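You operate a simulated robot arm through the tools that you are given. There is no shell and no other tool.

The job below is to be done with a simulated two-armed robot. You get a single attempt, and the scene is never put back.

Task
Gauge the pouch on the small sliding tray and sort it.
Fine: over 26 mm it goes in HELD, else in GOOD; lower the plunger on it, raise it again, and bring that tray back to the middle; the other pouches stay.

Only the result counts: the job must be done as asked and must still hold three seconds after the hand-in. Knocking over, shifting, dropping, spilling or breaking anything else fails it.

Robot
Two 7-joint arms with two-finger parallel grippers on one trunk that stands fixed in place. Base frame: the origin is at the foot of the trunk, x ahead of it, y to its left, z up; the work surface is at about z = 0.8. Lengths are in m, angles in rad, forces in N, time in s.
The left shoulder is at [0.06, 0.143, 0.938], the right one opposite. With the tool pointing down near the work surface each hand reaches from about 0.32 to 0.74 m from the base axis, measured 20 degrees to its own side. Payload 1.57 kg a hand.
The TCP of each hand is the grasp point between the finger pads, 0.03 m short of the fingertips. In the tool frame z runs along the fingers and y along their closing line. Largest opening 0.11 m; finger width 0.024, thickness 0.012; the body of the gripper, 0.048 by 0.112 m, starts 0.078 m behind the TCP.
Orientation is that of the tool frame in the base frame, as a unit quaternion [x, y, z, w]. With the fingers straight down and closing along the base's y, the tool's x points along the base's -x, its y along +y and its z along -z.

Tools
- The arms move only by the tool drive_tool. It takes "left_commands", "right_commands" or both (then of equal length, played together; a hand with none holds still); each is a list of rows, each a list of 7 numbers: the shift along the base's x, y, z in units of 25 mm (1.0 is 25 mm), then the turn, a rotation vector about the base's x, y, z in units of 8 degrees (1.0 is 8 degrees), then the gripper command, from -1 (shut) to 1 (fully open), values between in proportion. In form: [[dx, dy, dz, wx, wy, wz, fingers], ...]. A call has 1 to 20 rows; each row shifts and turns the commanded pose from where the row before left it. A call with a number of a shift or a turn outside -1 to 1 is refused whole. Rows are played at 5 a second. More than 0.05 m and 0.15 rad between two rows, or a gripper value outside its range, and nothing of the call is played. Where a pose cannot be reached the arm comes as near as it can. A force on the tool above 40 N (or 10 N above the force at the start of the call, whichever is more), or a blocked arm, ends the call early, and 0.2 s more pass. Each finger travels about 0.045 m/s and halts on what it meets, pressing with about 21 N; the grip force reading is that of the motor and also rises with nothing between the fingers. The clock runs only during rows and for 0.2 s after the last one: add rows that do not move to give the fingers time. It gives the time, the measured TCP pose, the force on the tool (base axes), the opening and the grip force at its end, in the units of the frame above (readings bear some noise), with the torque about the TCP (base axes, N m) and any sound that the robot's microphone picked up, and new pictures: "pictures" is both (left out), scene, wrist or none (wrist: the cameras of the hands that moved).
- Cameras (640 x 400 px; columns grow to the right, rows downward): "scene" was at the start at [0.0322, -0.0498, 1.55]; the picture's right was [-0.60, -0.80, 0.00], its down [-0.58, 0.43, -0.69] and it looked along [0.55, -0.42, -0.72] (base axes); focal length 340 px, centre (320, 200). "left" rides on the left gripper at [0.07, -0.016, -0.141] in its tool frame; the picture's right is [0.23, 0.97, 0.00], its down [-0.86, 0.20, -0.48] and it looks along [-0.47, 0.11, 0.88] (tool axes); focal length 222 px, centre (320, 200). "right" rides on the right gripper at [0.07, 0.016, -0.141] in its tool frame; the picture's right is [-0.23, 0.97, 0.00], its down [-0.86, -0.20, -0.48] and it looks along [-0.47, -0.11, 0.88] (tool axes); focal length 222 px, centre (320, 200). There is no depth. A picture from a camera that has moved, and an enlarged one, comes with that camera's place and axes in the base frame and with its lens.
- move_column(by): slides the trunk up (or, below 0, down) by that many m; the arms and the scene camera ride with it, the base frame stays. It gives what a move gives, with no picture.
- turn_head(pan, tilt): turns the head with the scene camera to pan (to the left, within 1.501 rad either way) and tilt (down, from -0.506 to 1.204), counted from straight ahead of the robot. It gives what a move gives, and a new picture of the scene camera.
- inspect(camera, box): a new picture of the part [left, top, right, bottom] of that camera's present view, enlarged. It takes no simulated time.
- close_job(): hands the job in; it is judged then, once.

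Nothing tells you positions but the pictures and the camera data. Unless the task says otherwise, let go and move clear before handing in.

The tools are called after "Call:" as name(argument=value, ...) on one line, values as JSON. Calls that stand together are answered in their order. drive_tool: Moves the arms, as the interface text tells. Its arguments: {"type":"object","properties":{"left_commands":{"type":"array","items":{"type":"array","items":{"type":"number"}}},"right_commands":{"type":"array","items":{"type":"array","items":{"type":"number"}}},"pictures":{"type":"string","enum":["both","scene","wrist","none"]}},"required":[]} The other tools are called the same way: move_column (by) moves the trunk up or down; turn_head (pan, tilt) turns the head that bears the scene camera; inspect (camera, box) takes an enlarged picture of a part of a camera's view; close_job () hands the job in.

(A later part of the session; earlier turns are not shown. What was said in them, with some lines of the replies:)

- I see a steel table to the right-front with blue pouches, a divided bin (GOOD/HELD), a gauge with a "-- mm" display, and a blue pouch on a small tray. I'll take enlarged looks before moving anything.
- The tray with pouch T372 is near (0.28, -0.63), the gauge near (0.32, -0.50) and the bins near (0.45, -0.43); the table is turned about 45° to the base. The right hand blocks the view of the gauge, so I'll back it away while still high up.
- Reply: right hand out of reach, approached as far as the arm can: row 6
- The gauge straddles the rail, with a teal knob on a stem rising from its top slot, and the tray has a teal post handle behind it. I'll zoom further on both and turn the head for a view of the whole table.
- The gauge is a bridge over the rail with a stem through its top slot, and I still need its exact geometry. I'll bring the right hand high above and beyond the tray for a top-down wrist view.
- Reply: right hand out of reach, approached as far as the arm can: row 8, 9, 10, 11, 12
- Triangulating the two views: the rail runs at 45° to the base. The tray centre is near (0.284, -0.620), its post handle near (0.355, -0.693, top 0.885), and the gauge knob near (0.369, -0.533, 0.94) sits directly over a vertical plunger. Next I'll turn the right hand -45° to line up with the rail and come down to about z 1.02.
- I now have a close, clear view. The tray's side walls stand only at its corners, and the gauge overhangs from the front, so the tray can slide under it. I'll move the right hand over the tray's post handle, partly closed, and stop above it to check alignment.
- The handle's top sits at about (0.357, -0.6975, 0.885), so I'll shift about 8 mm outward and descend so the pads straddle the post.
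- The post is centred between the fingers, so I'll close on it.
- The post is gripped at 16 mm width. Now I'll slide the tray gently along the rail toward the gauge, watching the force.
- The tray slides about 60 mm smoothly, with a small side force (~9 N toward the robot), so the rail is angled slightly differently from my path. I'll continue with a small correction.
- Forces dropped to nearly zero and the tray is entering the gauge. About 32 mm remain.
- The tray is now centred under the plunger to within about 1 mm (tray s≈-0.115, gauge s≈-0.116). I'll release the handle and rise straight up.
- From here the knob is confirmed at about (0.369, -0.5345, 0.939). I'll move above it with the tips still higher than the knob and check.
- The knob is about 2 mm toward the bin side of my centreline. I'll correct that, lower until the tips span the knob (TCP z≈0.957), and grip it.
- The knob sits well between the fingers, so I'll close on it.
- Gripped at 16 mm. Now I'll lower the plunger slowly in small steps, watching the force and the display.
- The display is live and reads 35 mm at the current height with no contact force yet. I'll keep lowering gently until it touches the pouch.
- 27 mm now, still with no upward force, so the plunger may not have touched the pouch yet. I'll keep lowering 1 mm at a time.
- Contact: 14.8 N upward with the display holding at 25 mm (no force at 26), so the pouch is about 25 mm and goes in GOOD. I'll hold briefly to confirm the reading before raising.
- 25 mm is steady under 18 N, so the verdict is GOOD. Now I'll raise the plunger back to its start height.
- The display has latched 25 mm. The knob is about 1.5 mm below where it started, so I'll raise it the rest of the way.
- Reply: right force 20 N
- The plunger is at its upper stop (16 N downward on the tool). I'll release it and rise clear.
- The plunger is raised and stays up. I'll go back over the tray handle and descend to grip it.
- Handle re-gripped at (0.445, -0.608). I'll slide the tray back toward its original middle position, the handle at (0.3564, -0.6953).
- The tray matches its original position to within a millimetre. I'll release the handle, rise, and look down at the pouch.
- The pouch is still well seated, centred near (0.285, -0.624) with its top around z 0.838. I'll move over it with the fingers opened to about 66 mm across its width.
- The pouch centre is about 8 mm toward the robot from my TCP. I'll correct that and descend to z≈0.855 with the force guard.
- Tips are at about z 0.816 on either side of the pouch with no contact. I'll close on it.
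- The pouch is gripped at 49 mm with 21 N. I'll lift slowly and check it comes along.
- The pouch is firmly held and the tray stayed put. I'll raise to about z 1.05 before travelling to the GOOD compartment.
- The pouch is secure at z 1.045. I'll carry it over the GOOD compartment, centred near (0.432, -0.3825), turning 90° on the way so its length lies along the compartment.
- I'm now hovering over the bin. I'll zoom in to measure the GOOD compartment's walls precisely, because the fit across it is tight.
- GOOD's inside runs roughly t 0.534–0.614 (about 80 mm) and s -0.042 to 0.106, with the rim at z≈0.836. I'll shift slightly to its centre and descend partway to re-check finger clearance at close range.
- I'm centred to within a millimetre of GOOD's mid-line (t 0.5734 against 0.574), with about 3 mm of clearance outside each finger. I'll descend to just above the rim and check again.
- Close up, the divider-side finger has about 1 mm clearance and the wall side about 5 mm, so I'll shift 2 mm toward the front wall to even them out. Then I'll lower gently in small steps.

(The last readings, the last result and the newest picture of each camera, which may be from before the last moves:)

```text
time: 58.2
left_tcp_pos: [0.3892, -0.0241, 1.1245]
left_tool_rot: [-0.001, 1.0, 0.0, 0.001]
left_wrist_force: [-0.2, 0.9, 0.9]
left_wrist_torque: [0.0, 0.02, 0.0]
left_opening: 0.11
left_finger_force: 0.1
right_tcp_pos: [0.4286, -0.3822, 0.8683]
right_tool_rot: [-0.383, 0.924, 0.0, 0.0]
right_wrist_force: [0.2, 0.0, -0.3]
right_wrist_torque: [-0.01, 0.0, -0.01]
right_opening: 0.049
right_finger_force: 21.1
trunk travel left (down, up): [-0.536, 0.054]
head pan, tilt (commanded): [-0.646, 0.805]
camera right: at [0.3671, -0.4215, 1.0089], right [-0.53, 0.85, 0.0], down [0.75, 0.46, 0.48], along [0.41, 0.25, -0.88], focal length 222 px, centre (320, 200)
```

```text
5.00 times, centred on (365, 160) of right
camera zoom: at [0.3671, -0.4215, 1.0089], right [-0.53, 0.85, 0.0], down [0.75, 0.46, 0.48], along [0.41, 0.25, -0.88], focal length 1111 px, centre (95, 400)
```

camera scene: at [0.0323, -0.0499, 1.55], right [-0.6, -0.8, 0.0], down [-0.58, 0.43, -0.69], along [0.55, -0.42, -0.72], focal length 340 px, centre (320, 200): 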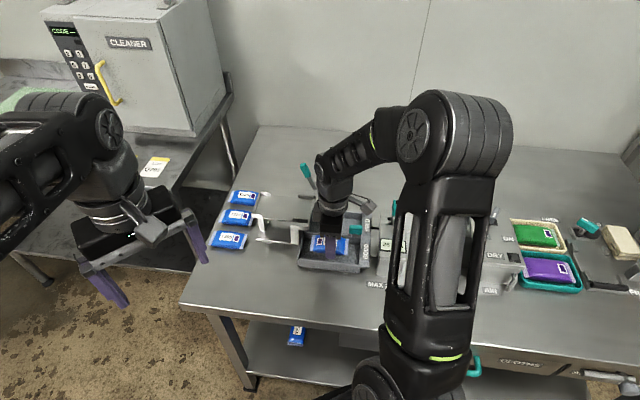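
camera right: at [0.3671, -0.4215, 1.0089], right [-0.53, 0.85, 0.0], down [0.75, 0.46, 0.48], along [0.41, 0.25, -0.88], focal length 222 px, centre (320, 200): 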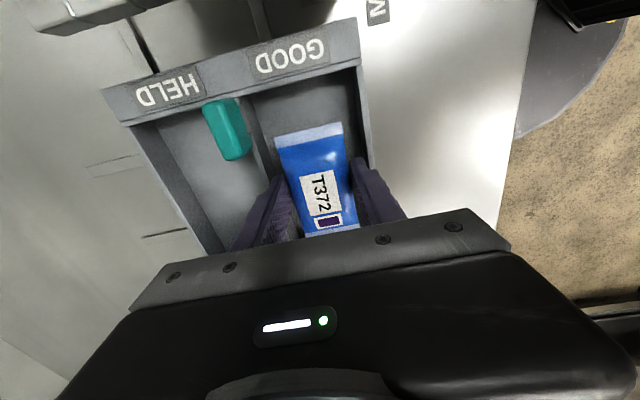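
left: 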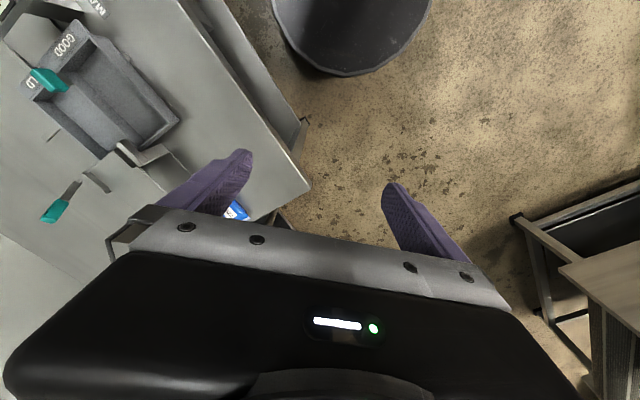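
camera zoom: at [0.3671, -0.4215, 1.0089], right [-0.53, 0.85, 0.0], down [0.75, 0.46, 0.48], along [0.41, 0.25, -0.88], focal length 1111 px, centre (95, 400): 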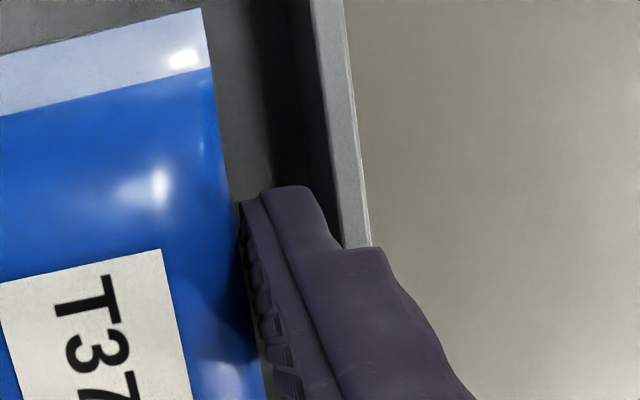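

Clearances are now even, about 3 mm on each side. Lowering in small steps.

Call:
drive_tool(right_commands=[[0, 0, -0.12, 0, 0, 0, -1], [0, 0, -0.12, 0, 0, 0, -1], [0, 0, -0.12, 0, 0, 0, -1], [0, 0, 0, 0, 0, 0, -1]], pictures="both")

Call:
inspect(camera="right", box=[230, 100, 410, 220])

Call:
inspect(camera="scene", box=[290, 195, 380, 275])

```text
time: 59.2
left_tcp_pos: [0.3901, -0.0228, 1.124]
left_tool_rot: [-0.001, 1.0, 0.001, 0.001]
left_wrist_force: [-0.5, -0.2, -0.2]
left_wrist_torque: [0.03, 0.0, -0.02]
left_opening: 0.1099
left_finger_force: 0.1
right_tcp_pos: [0.4266, -0.3815, 0.8583]
right_tool_rot: [-0.383, 0.924, 0.001, 0.0]
right_wrist_force: [-0.2, 0.5, -1.4]
right_wrist_torque: [0.01, 0.04, 0.02]
right_opening: 0.049
right_finger_force: 21.1
trunk travel left (down, up): [-0.536, 0.054]
head pan, tilt (commanded): [-0.646, 0.805]
camera scene: at [0.0323, -0.0499, 1.55], right [-0.6, -0.8, 0.0], down [-0.58, 0.43, -0.69], along [0.55, -0.42, -0.72], focal length 340 px, centre (320, 200)
camera right: at [0.3674, -0.4212, 1.0002], right [-0.53, 0.85, 0.0], down [0.75, 0.47, 0.48], along [0.41, 0.25, -0.88], focal length 222 px, centre (320, 200)
```

scene: 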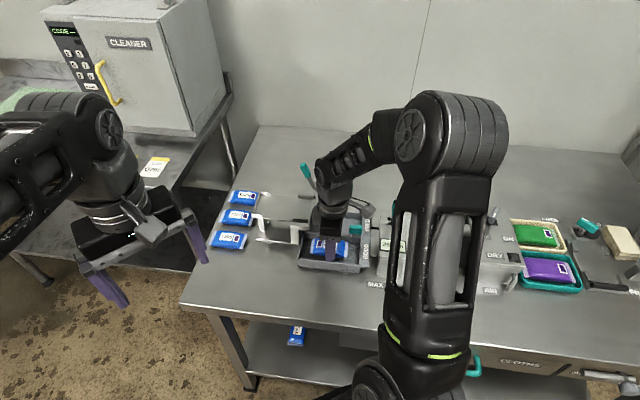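
right: 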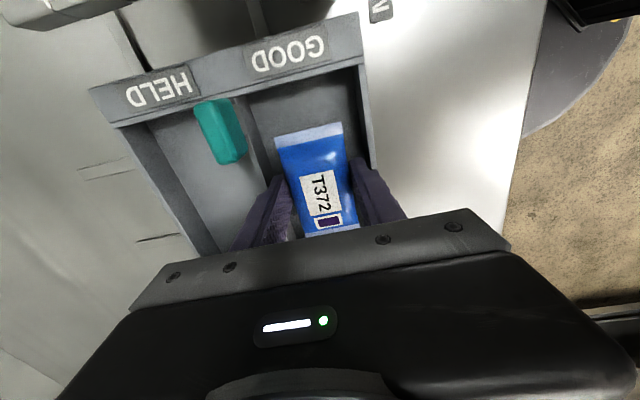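

```text
3.33 times, centred on (320, 160) of right
camera zoom: at [0.3674, -0.4212, 1.0002], right [-0.53, 0.85, 0.0], down [0.75, 0.47, 0.48], along [0.41, 0.25, -0.88], focal length 740 px, centre (320, 333)
```

zoom: 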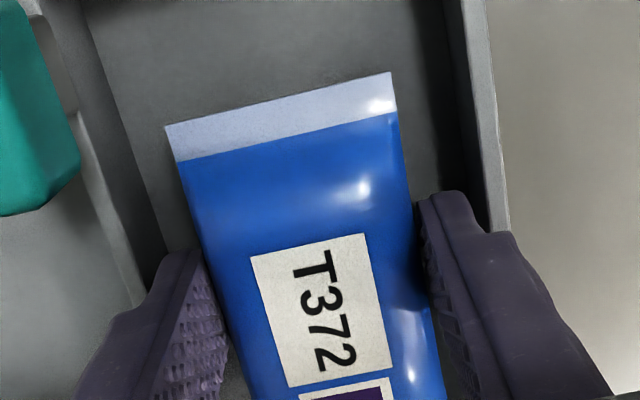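

```text
5.00 times, centred on (335, 235) of scene
camera zoom: at [0.0323, -0.0499, 1.55], right [-0.6, -0.8, 0.0], down [-0.58, 0.43, -0.69], along [0.55, -0.42, -0.72], focal length 1699 px, centre (245, 25)
```

zoom: 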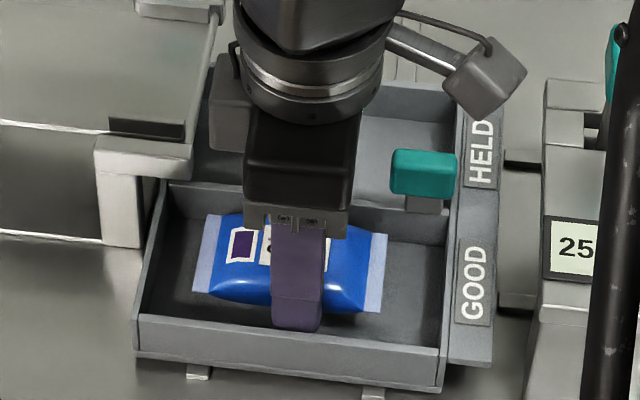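

Call:
drive_tool(right_commands=[[0, 0, -0.08, 0, 0, 0, -1], [0, 0, -0.08, 0, 0, 0, -1], [0, 0, 0, 0, 0, 0, -1]], pictures="none")

```text
time: 60.0
left_tcp_pos: [0.3895, -0.0239, 1.1241]
left_tool_rot: [0.0, 1.0, 0.0, 0.0]
left_wrist_force: [1.0, -0.5, 0.2]
left_wrist_torque: [0.02, 0.0, 0.0]
left_opening: 0.1099
left_finger_force: 0.0
right_tcp_pos: [0.428, -0.381, 0.8578]
right_tool_rot: [-0.384, 0.923, 0.0, 0.0]
right_wrist_force: [-0.1, 0.1, -0.1]
right_wrist_torque: [0.01, 0.01, -0.03]
right_opening: 0.049
right_finger_force: 21.1
trunk travel left (down, up): [-0.536, 0.054]
head pan, tilt (commanded): [-0.646, 0.805]
```

Call:
drive_tool(right_commands=[[0, 0, -0.06, 0, 0, 0, -1], [0, 0, -0.06, 0, 0, 0, -1], [0, 0, 0, 0, 0, 0, -1]], pictures="wrist")

Call:
inspect(camera="right", box=[230, 100, 410, 220])

Call:
inspect(camera="scene", box=[290, 195, 380, 275])

```text
time: 60.8
left_tcp_pos: [0.3898, -0.0236, 1.1235]
left_tool_rot: [-0.002, 1.0, -0.001, 0.0]
left_wrist_force: [-0.1, -0.3, 0.0]
left_wrist_torque: [-0.01, -0.02, -0.03]
left_opening: 0.11
left_finger_force: 0.0
right_tcp_pos: [0.4275, -0.3805, 0.8536]
right_tool_rot: [-0.383, 0.924, 0.0, 0.0]
right_wrist_force: [0.4, -0.7, -0.1]
right_wrist_torque: [-0.01, 0.0, 0.03]
right_opening: 0.0492
right_finger_force: 21.1
trunk travel left (down, up): [-0.536, 0.054]
head pan, tilt (commanded): [-0.646, 0.805]
camera right: at [0.367, -0.4209, 0.9946], right [-0.53, 0.85, 0.0], down [0.75, 0.47, 0.48], along [0.41, 0.25, -0.88], focal length 222 px, centre (320, 200)
```

right: 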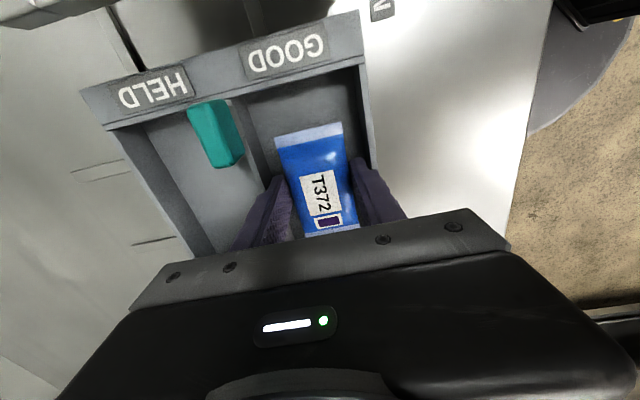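

```text
3.33 times, centred on (320, 160) of right
camera zoom: at [0.367, -0.4209, 0.9946], right [-0.53, 0.85, 0.0], down [0.75, 0.47, 0.48], along [0.41, 0.25, -0.88], focal length 740 px, centre (320, 333)
```

zoom: 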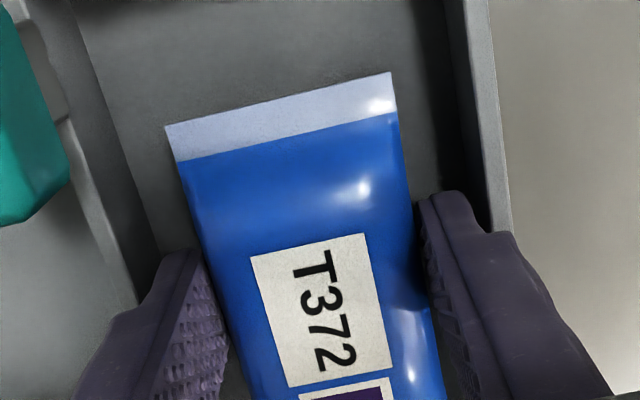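

```text
5.00 times, centred on (335, 235) of scene
camera zoom: at [0.0323, -0.0499, 1.55], right [-0.6, -0.8, 0.0], down [-0.58, 0.43, -0.69], along [0.55, -0.42, -0.72], focal length 1699 px, centre (245, 25)
```

zoom: 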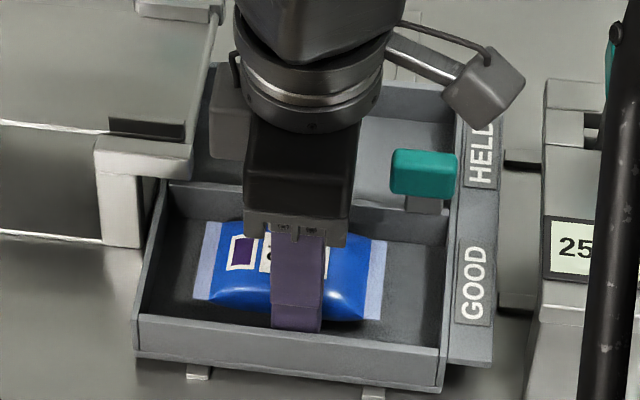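

Call:
drive_tool(right_commands=[[0, 0, -0.06, 0, 0, 0, -1], [0, 0, -0.06, 0, 0, 0, -1], [0, 0, 0, 0, 0, 0, -1]], pictures="none")

```text
time: 61.6
left_tcp_pos: [0.3906, -0.0228, 1.1239]
left_tool_rot: [-0.001, 1.0, 0.001, 0.0]
left_wrist_force: [0.9, 1.0, 0.3]
left_wrist_torque: [0.03, -0.03, 0.0]
left_opening: 0.11
left_finger_force: 0.2
right_tcp_pos: [0.4284, -0.3826, 0.8507]
right_tool_rot: [-0.384, 0.923, 0.001, 0.001]
right_wrist_force: [0.2, 0.1, -0.4]
right_wrist_torque: [-0.01, -0.03, 0.05]
right_opening: 0.0493
right_finger_force: 21.1
trunk travel left (down, up): [-0.536, 0.054]
head pan, tilt (commanded): [-0.646, 0.805]
```

Call:
drive_tool(right_commands=[[0, 0, -0.05, 0, 0, 0, -1], [0, 0, -0.05, 0, 0, 0, -1], [0, 0, 0, 0, 0, 0, -1]], pictures="none")

```text
time: 62.4
left_tcp_pos: [0.3899, -0.0229, 1.1242]
left_tool_rot: [-0.001, 1.0, 0.001, 0.0]
left_wrist_force: [0.4, -0.2, -0.9]
left_wrist_torque: [0.01, -0.02, 0.03]
left_opening: 0.1099
left_finger_force: 0.1
right_tcp_pos: [0.4272, -0.3838, 0.8463]
right_tool_rot: [-0.384, 0.923, 0.0, 0.0]
right_wrist_force: [-0.1, 0.5, -0.8]
right_wrist_torque: [0.02, -0.01, 0.0]
right_opening: 0.0491
right_finger_force: 21.2
trunk travel left (down, up): [-0.536, 0.054]
head pan, tilt (commanded): [-0.646, 0.805]
```

Call:
drive_tool(right_commands=[[0, 0, -0.05, 0, 0, 0, -1], [0, 0, -0.04, 0, 0, 0, -1], [0, 0, 0, 0, 0, 0, -1]], pictures="wrist")

Call:
inspect(camera="right", box=[230, 100, 410, 220])

Call:
inspect(camera="scene", box=[290, 195, 380, 275])

```text
time: 63.2
left_tcp_pos: [0.3912, -0.0233, 1.1235]
left_tool_rot: [-0.001, 1.0, 0.0, 0.0]
left_wrist_force: [0.3, 0.3, 0.6]
left_wrist_torque: [0.01, 0.03, 0.0]
left_opening: 0.11
left_finger_force: 0.1
right_tcp_pos: [0.4271, -0.382, 0.8443]
right_tool_rot: [-0.383, 0.924, 0.0, 0.001]
right_wrist_force: [0.4, 0.2, -1.1]
right_wrist_torque: [-0.03, 0.0, -0.01]
right_opening: 0.0493
right_finger_force: 20.8
trunk travel left (down, up): [-0.536, 0.054]
head pan, tilt (commanded): [-0.646, 0.805]
camera right: at [0.3668, -0.4213, 0.9854], right [-0.53, 0.85, 0.0], down [0.75, 0.46, 0.48], along [0.41, 0.25, -0.88], focal length 222 px, centre (320, 200)
```

right: 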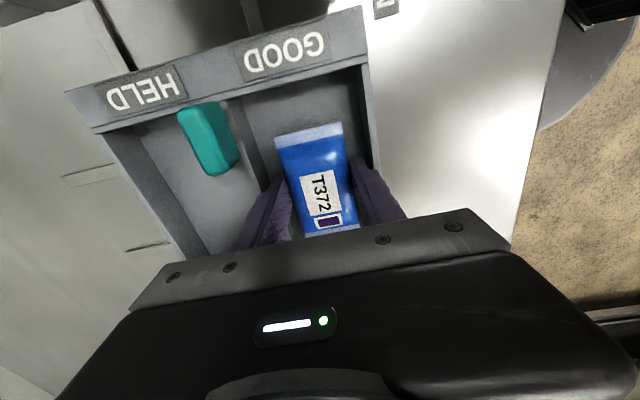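

```text
3.33 times, centred on (320, 160) of right
camera zoom: at [0.3668, -0.4213, 0.9854], right [-0.53, 0.85, 0.0], down [0.75, 0.46, 0.48], along [0.41, 0.25, -0.88], focal length 740 px, centre (320, 333)
```

zoom: 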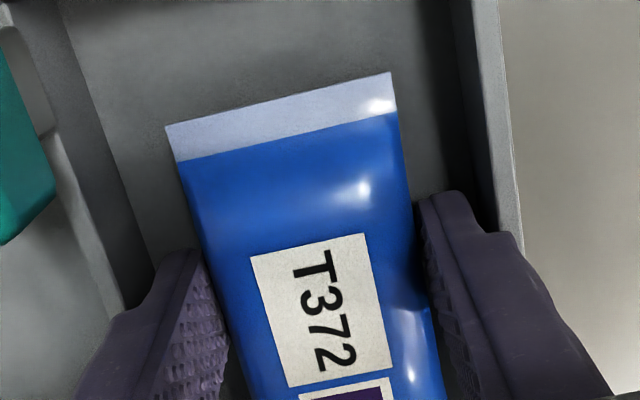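

```text
5.00 times, centred on (335, 235) of scene
camera zoom: at [0.0323, -0.0499, 1.55], right [-0.6, -0.8, 0.0], down [-0.58, 0.43, -0.69], along [0.55, -0.42, -0.72], focal length 1699 px, centre (245, 25)
```

zoom: 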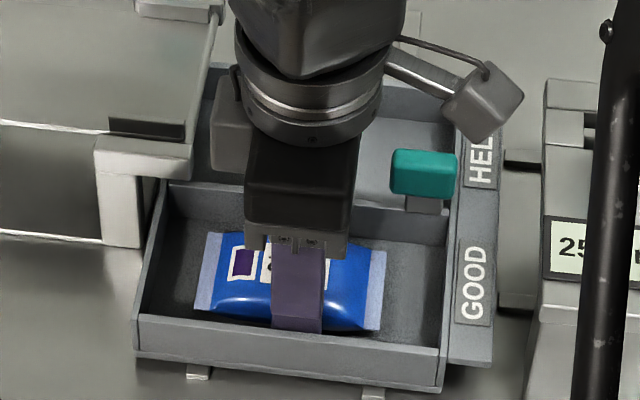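

Call:
drive_tool(right_commands=[[0, 0, -0.05, 0, 0, 0, -1], [0, 0, -0.04, 0, 0, 0, -1], [0, 0, 0, 0, 0, 0, -1]], pictures="none")

```text
time: 64.0
left_tcp_pos: [0.3883, -0.0233, 1.1249]
left_tool_rot: [0.0, 1.0, 0.0, 0.001]
left_wrist_force: [0.1, 0.1, -0.8]
left_wrist_torque: [0.0, 0.0, 0.0]
left_opening: 0.1102
left_finger_force: 0.1
right_tcp_pos: [0.4278, -0.3826, 0.8433]
right_tool_rot: [-0.383, 0.924, -0.001, 0.0]
right_wrist_force: [-2.4, -1.0, 10.0]
right_wrist_torque: [0.03, 0.14, 0.04]
right_opening: 0.0495
right_finger_force: 21.2
trunk travel left (down, up): [-0.536, 0.054]
head pan, tilt (commanded): [-0.646, 0.805]
```

Contact at 10 N upward as the pouch meets the compartment floor. I'll ease off slightly and open the fingers only about 2 mm per side so they don't press the walls.

Call:
drive_tool(right_commands=[[0, 0, 0.03, 0, 0, 0, -1], [0, 0, 0, 0, 0, 0, -0.06], [0, 0, 0, 0, 0, 0, -0.035], [0, 0, 0, 0, 0, 0, -0.035], [0, 0, 0, 0, 0, 0, -0.035]], pictures="both")

Call:
inspect(camera="right", box=[230, 100, 410, 220])

Call:
inspect(camera="scene", box=[290, 195, 380, 275])

```text
time: 65.2
left_tcp_pos: [0.3908, -0.024, 1.1231]
left_tool_rot: [-0.001, 1.0, 0.0, 0.0]
left_wrist_force: [0.0, 0.9, -0.6]
left_wrist_torque: [0.01, -0.01, -0.03]
left_opening: 0.1099
left_finger_force: 0.1
right_tcp_pos: [0.4275, -0.3821, 0.8437]
right_tool_rot: [-0.384, 0.923, -0.001, 0.0]
right_wrist_force: [-0.5, 0.9, 0.0]
right_wrist_torque: [0.02, 0.0, 0.0]
right_opening: 0.053
right_finger_force: 0.0
trunk travel left (down, up): [-0.536, 0.054]
head pan, tilt (commanded): [-0.646, 0.805]
camera scene: at [0.0323, -0.0499, 1.55], right [-0.6, -0.8, 0.0], down [-0.58, 0.43, -0.69], along [0.55, -0.42, -0.72], focal length 340 px, centre (320, 200)
camera right: at [0.3672, -0.4219, 0.9845], right [-0.53, 0.85, 0.0], down [0.75, 0.46, 0.48], along [0.41, 0.25, -0.88], focal length 222 px, centre (320, 200)
```

scene: 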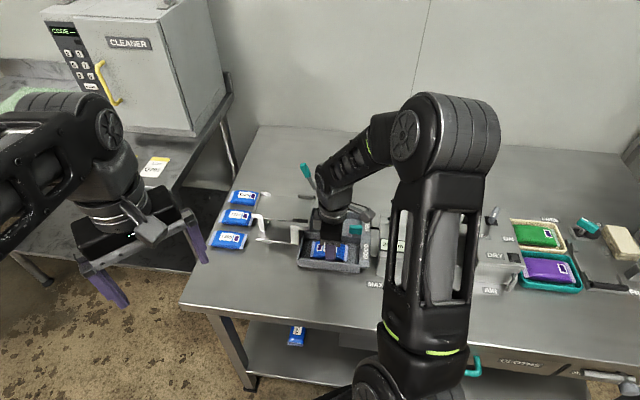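
right: 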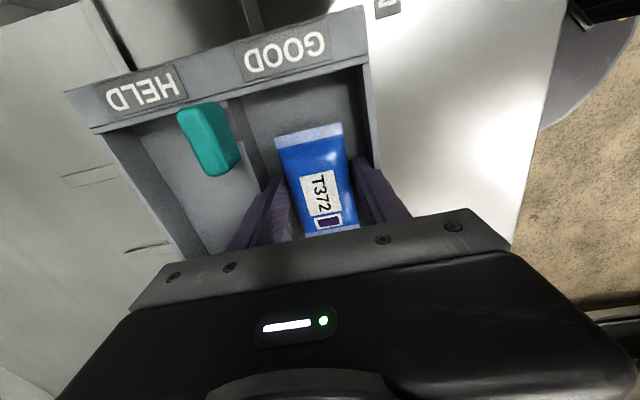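

```text
3.33 times, centred on (320, 160) of right
camera zoom: at [0.3672, -0.4219, 0.9845], right [-0.53, 0.85, 0.0], down [0.75, 0.46, 0.48], along [0.41, 0.25, -0.88], focal length 740 px, centre (320, 333)
```

zoom: 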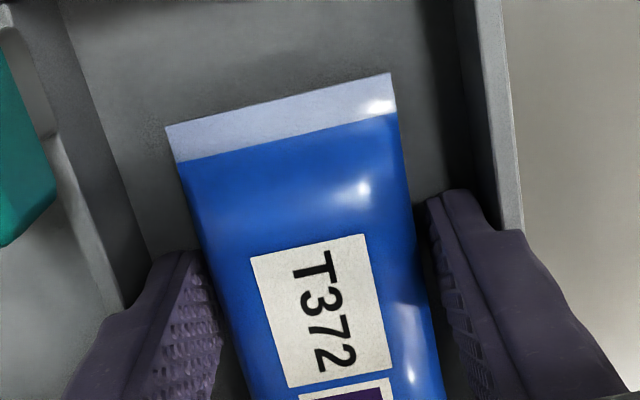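

```text
5.00 times, centred on (335, 235) of scene
camera zoom: at [0.0323, -0.0499, 1.55], right [-0.6, -0.8, 0.0], down [-0.58, 0.43, -0.69], along [0.55, -0.42, -0.72], focal length 1699 px, centre (245, 25)
```

zoom: 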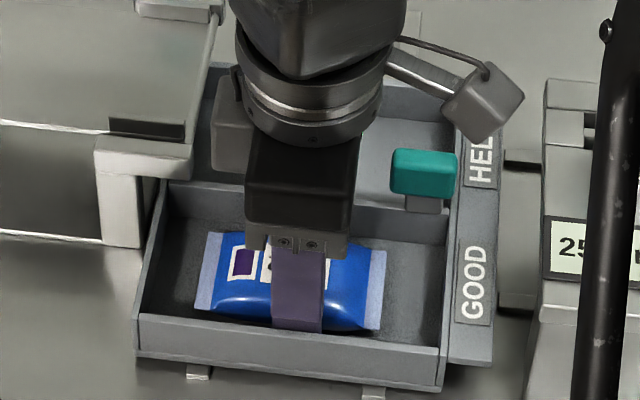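

The pouch is released with no contact forces left. I'll lift straight up slowly and confirm it stays.

Call:
drive_tool(right_commands=[[0, 0, 0.2, 0, 0, 0, -0.035], [0, 0, 0.4, 0, 0, 0, -0.035], [0, 0, 0.5, 0, 0, 0, -0.035], [0, 0, 0.5, 0, 0, 0, -0.035], [0, 0, 0, 0, 0, 0, -0.035]], pictures="both")

Call:
inspect(camera="scene", box=[290, 195, 380, 275])

```text
time: 66.4
left_tcp_pos: [0.3902, -0.0234, 1.1235]
left_tool_rot: [-0.001, 1.0, 0.0, 0.0]
left_wrist_force: [1.0, 0.2, -0.4]
left_wrist_torque: [0.01, 0.0, 0.02]
left_opening: 0.1101
left_finger_force: 0.0
right_tcp_pos: [0.4277, -0.3822, 0.8842]
right_tool_rot: [-0.384, 0.923, 0.001, 0.0]
right_wrist_force: [-0.6, -0.5, 0.0]
right_wrist_torque: [-0.01, 0.0, -0.04]
right_opening: 0.0532
right_finger_force: 0.1
trunk travel left (down, up): [-0.536, 0.054]
head pan, tilt (commanded): [-0.646, 0.805]
camera scene: at [0.0324, -0.0499, 1.55], right [-0.6, -0.8, 0.0], down [-0.58, 0.43, -0.69], along [0.55, -0.42, -0.72], focal length 340 px, centre (320, 200)
camera right: at [0.368, -0.4222, 1.0247], right [-0.53, 0.85, 0.0], down [0.75, 0.47, 0.48], along [0.41, 0.25, -0.88], focal length 222 px, centre (320, 200)
```

scene: 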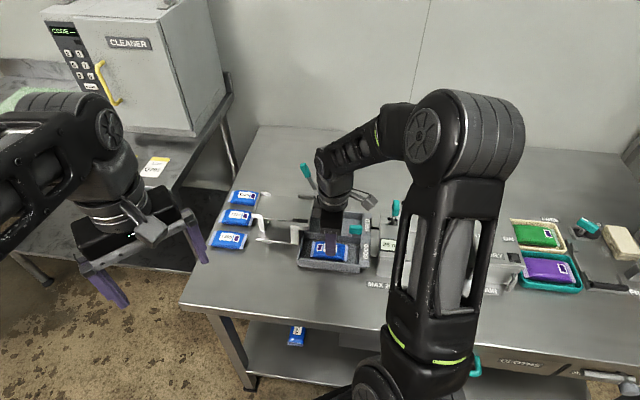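
right: 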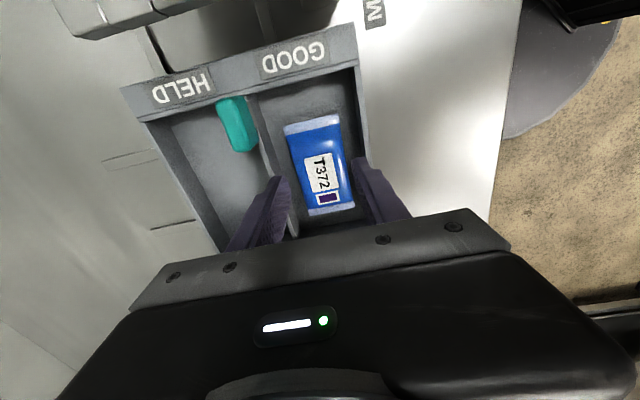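

```text
5.00 times, centred on (335, 235) of scene
camera zoom: at [0.0324, -0.0499, 1.55], right [-0.6, -0.8, 0.0], down [-0.58, 0.43, -0.69], along [0.55, -0.42, -0.72], focal length 1699 px, centre (245, 25)
```

zoom: 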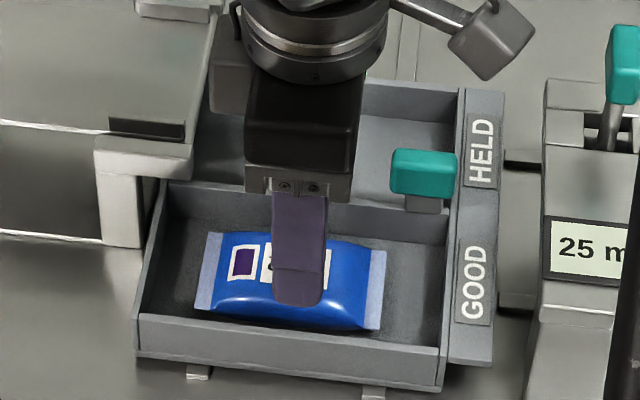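

The pouch lies flat in GOOD. I'll raise the right hand well clear and draw it back toward its start position to check the whole scene.

Call:
drive_tool(right_commands=[[0, 0, 0.6, 0, 0, 0, -0.035], [0, 0, 0.9, 0, 0, 0, -0.035], [0, 0, 0.9, 0, 0, 0, -0.035], [0, 0, 0.9, 0, 0, 0, -0.035], [0, 0, 0.9, 0, 0, 0, -0.035], [0, 0, 0.9, 0, 0, 0, -0.035], [0, 0, 0.9, 0, 0, 0, -0.035], [0, 0, 0.9, 0, 0, 0, -0.035], [0, 0, 0.6, 0, 0, 0, -0.035], [0, 0, 0, 0, 0, 0, 0.0]], pictures="both")

Call:
drive_tool(right_commands=[[-0.5, 0, 0, 0, 0, -0.5, 0.0], [-0.8, 0, 0, 0, 0, -0.6, 0.0], [-0.8, 0, 0, 0, 0, -0.6, 0.0], [-0.8, 0, 0, 0, 0, -0.6, 0.0], [-0.8, 0, 0, 0, 0, -0.6, 0.0], [-0.8, 0, 0, 0, 0, -0.6, 0.0], [-0.8, -0.2, 0, 0, 0, -0.6, 0.0], [-0.8, -0.2, 0, 0, 0, -0.6, 0.0], [-0.8, -0.2, 0, 0, 0, -0.6, 0.0], [-0.8, -0.2, 0, 0, 0, -0.6, 0.0], [-0.8, -0.2, 0, 0, 0, 0, 0.0], [-0.8, -0.2, 0, 0, 0, 0, 0.0], [-0.8, -0.2, 0, 0, 0, 0, 0.0], [0, 0, 0, 0, 0, 0, 0.0]], pictures="both")

```text
time: 68.6
left_tcp_pos: [0.3899, -0.0237, 1.1238]
left_tool_rot: [-0.001, 1.0, 0.0, 0.0]
left_wrist_force: [0.2, 0.1, 0.1]
left_wrist_torque: [0.04, -0.01, 0.02]
left_opening: 0.1101
left_finger_force: 0.0
right_tcp_pos: [0.4257, -0.3811, 1.0697]
right_tool_rot: [-0.383, 0.924, 0.0, 0.0]
right_wrist_force: [-0.4, 0.0, 0.0]
right_wrist_torque: [-0.04, -0.03, -0.02]
right_opening: 0.0549
right_finger_force: 0.1
trunk travel left (down, up): [-0.536, 0.054]
head pan, tilt (commanded): [-0.646, 0.805]
camera scene: at [0.0324, -0.0499, 1.55], right [-0.6, -0.8, 0.0], down [-0.58, 0.43, -0.69], along [0.55, -0.42, -0.72], focal length 340 px, centre (320, 200)
camera right: at [0.365, -0.4205, 1.2108], right [-0.53, 0.85, 0.0], down [0.75, 0.47, 0.48], along [0.41, 0.25, -0.88], focal length 222 px, centre (320, 200)
```

scene: 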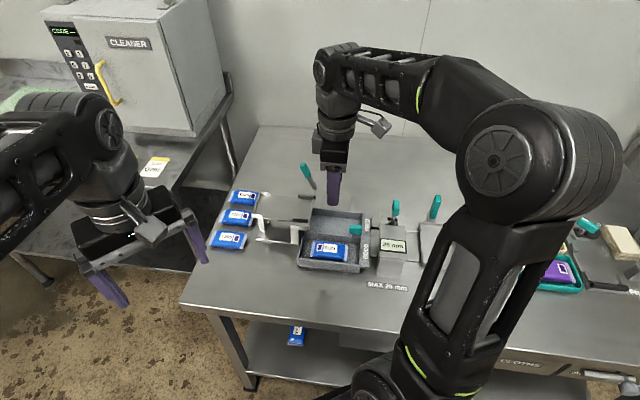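
right: 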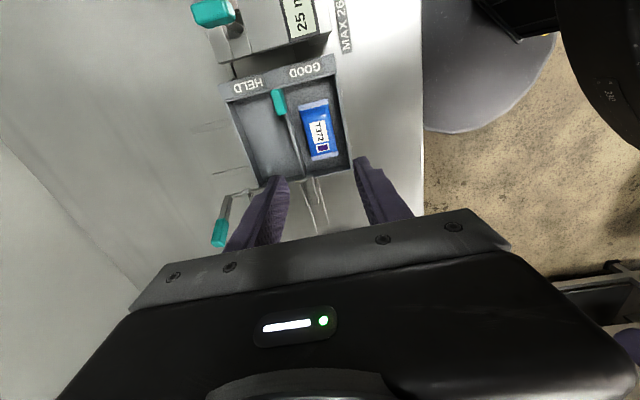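

```text
time: 71.6
left_tcp_pos: [0.3892, -0.0245, 1.1243]
left_tool_rot: [-0.001, 1.0, 0.0, 0.0]
left_wrist_force: [0.3, 0.2, -0.4]
left_wrist_torque: [0.02, 0.0, 0.0]
left_opening: 0.11
left_finger_force: 0.0
right_tcp_pos: [0.1759, -0.4176, 1.0707]
right_tool_rot: [0.019, 1.0, 0.001, 0.0]
right_wrist_force: [0.2, 0.8, -0.5]
right_wrist_torque: [-0.02, 0.02, 0.03]
right_opening: 0.055
right_finger_force: 0.0
trunk travel left (down, up): [-0.536, 0.054]
head pan, tilt (commanded): [-0.646, 0.805]
camera scene: at [0.0324, -0.0499, 1.5499], right [-0.6, -0.8, 0.0], down [-0.58, 0.43, -0.69], along [0.55, -0.42, -0.72], focal length 340 px, centre (320, 200)
camera right: at [0.1069, -0.4004, 1.2115], right [0.26, 0.96, 0.0], down [0.85, -0.23, 0.48], along [0.46, -0.13, -0.88], focal length 222 px, centre (320, 200)
```

scene: 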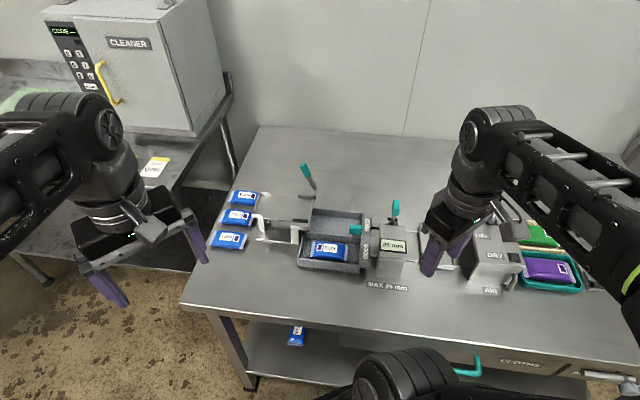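
right: 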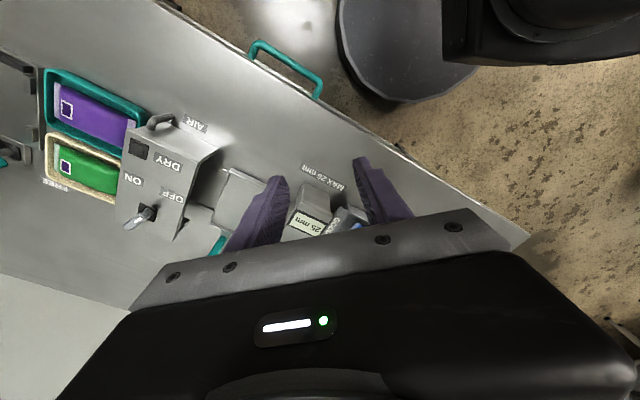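

The pouch rests in GOOD, the plunger is up, and the display holds 25 mm. I'll back the hand off a little more to compare the tray's position with the original view.

Call:
drive_tool(right_commands=[[-0.6, 0, 0.6, 0, 0, 0, 0.0], [-0.6, 0, 0.6, 0, 0, 0, 0.0], [-0.4, 0, 0.6, 0, 0, 0, 0.0], [0, 0, 0, 0, 0, 0, 0.0]], pictures="both")

Call:
inspect(camera="scene", box=[290, 180, 450, 300])

Call:
inspect(camera="scene", box=[200, 140, 360, 300])

```text
time: 72.6
left_tcp_pos: [0.3898, -0.0238, 1.1238]
left_tool_rot: [0.0, 1.0, 0.0, 0.001]
left_wrist_force: [1.0, 0.3, 0.6]
left_wrist_torque: [0.05, -0.05, -0.01]
left_opening: 0.1101
left_finger_force: 0.0
right_tcp_pos: [0.1343, -0.4179, 1.1155]
right_tool_rot: [0.017, 1.0, 0.001, 0.002]
right_wrist_force: [-0.3, 0.2, -0.2]
right_wrist_torque: [0.01, 0.0, -0.02]
right_opening: 0.0549
right_finger_force: 0.1
trunk travel left (down, up): [-0.536, 0.054]
head pan, tilt (commanded): [-0.646, 0.805]
camera scene: at [0.0313, -0.0505, 1.55], right [-0.6, -0.8, 0.0], down [-0.58, 0.43, -0.69], along [0.55, -0.42, -0.72], focal length 340 px, centre (320, 200)
camera right: at [0.0657, -0.4001, 1.2566], right [0.26, 0.97, 0.0], down [0.85, -0.23, 0.48], along [0.46, -0.12, -0.88], focal length 222 px, centre (320, 200)
```

scene: 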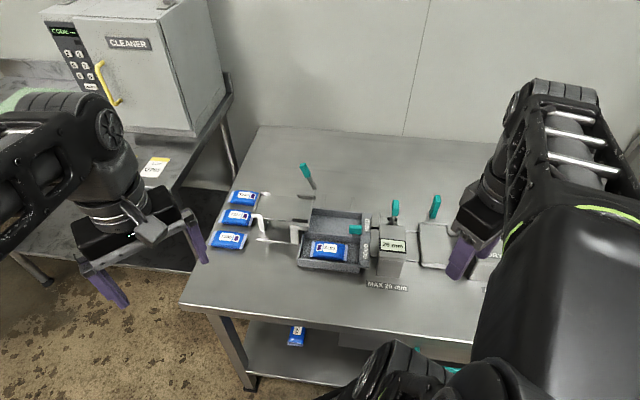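
right: 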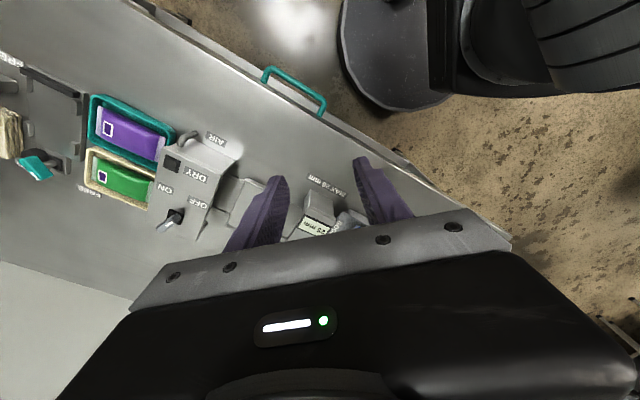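

```text
3.33 times, centred on (370, 240) of scene
camera zoom: at [0.0313, -0.0505, 1.55], right [-0.6, -0.8, 0.0], down [-0.58, 0.43, -0.69], along [0.55, -0.42, -0.72], focal length 1133 px, centre (153, 67)
```

zoom: 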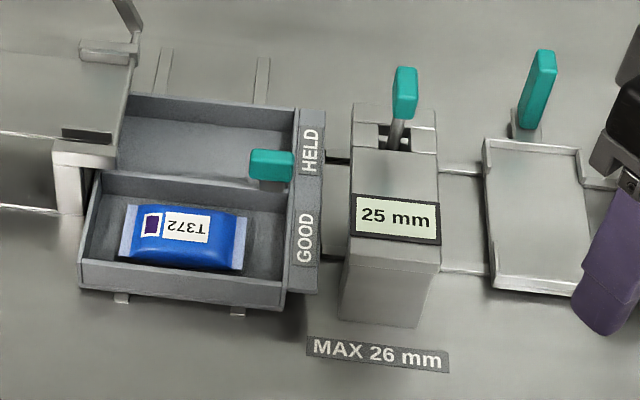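

```text
2.50 times, centred on (280, 220) of scene
camera zoom: at [0.0313, -0.0505, 1.55], right [-0.6, -0.8, 0.0], down [-0.58, 0.43, -0.69], along [0.55, -0.42, -0.72], focal length 850 px, centre (420, 150)
```

zoom: 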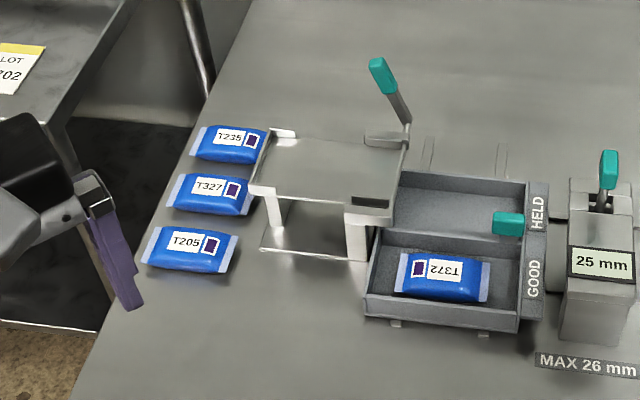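

Everything matches the starting view: the tray is back in its original middle spot, the plunger knob is at its original height, the bin and the other pouches haven't moved, and T372 (25 mm) lies in GOOD with both hands clear. I'll hand in the job.

Call:
close_job()

```text
The job is handed in.
```

The pouch on the small sliding tray (T372) measured 25 mm, so I put it in GOOD and handed the job in.

- **Gauging:** the gauge showed 25 mm with the plunger resting on the pouch. I checked this against the upward force, which only appeared below 26 mm.
- **Plunger and tray:** the plunger is raised again to its upper stop. The tray is back in its starting position, to within about a millimetre.
- **Everything else:** in the last picture, the other pouches and the GOOD/HELD bin had not moved. Both hands were clear.
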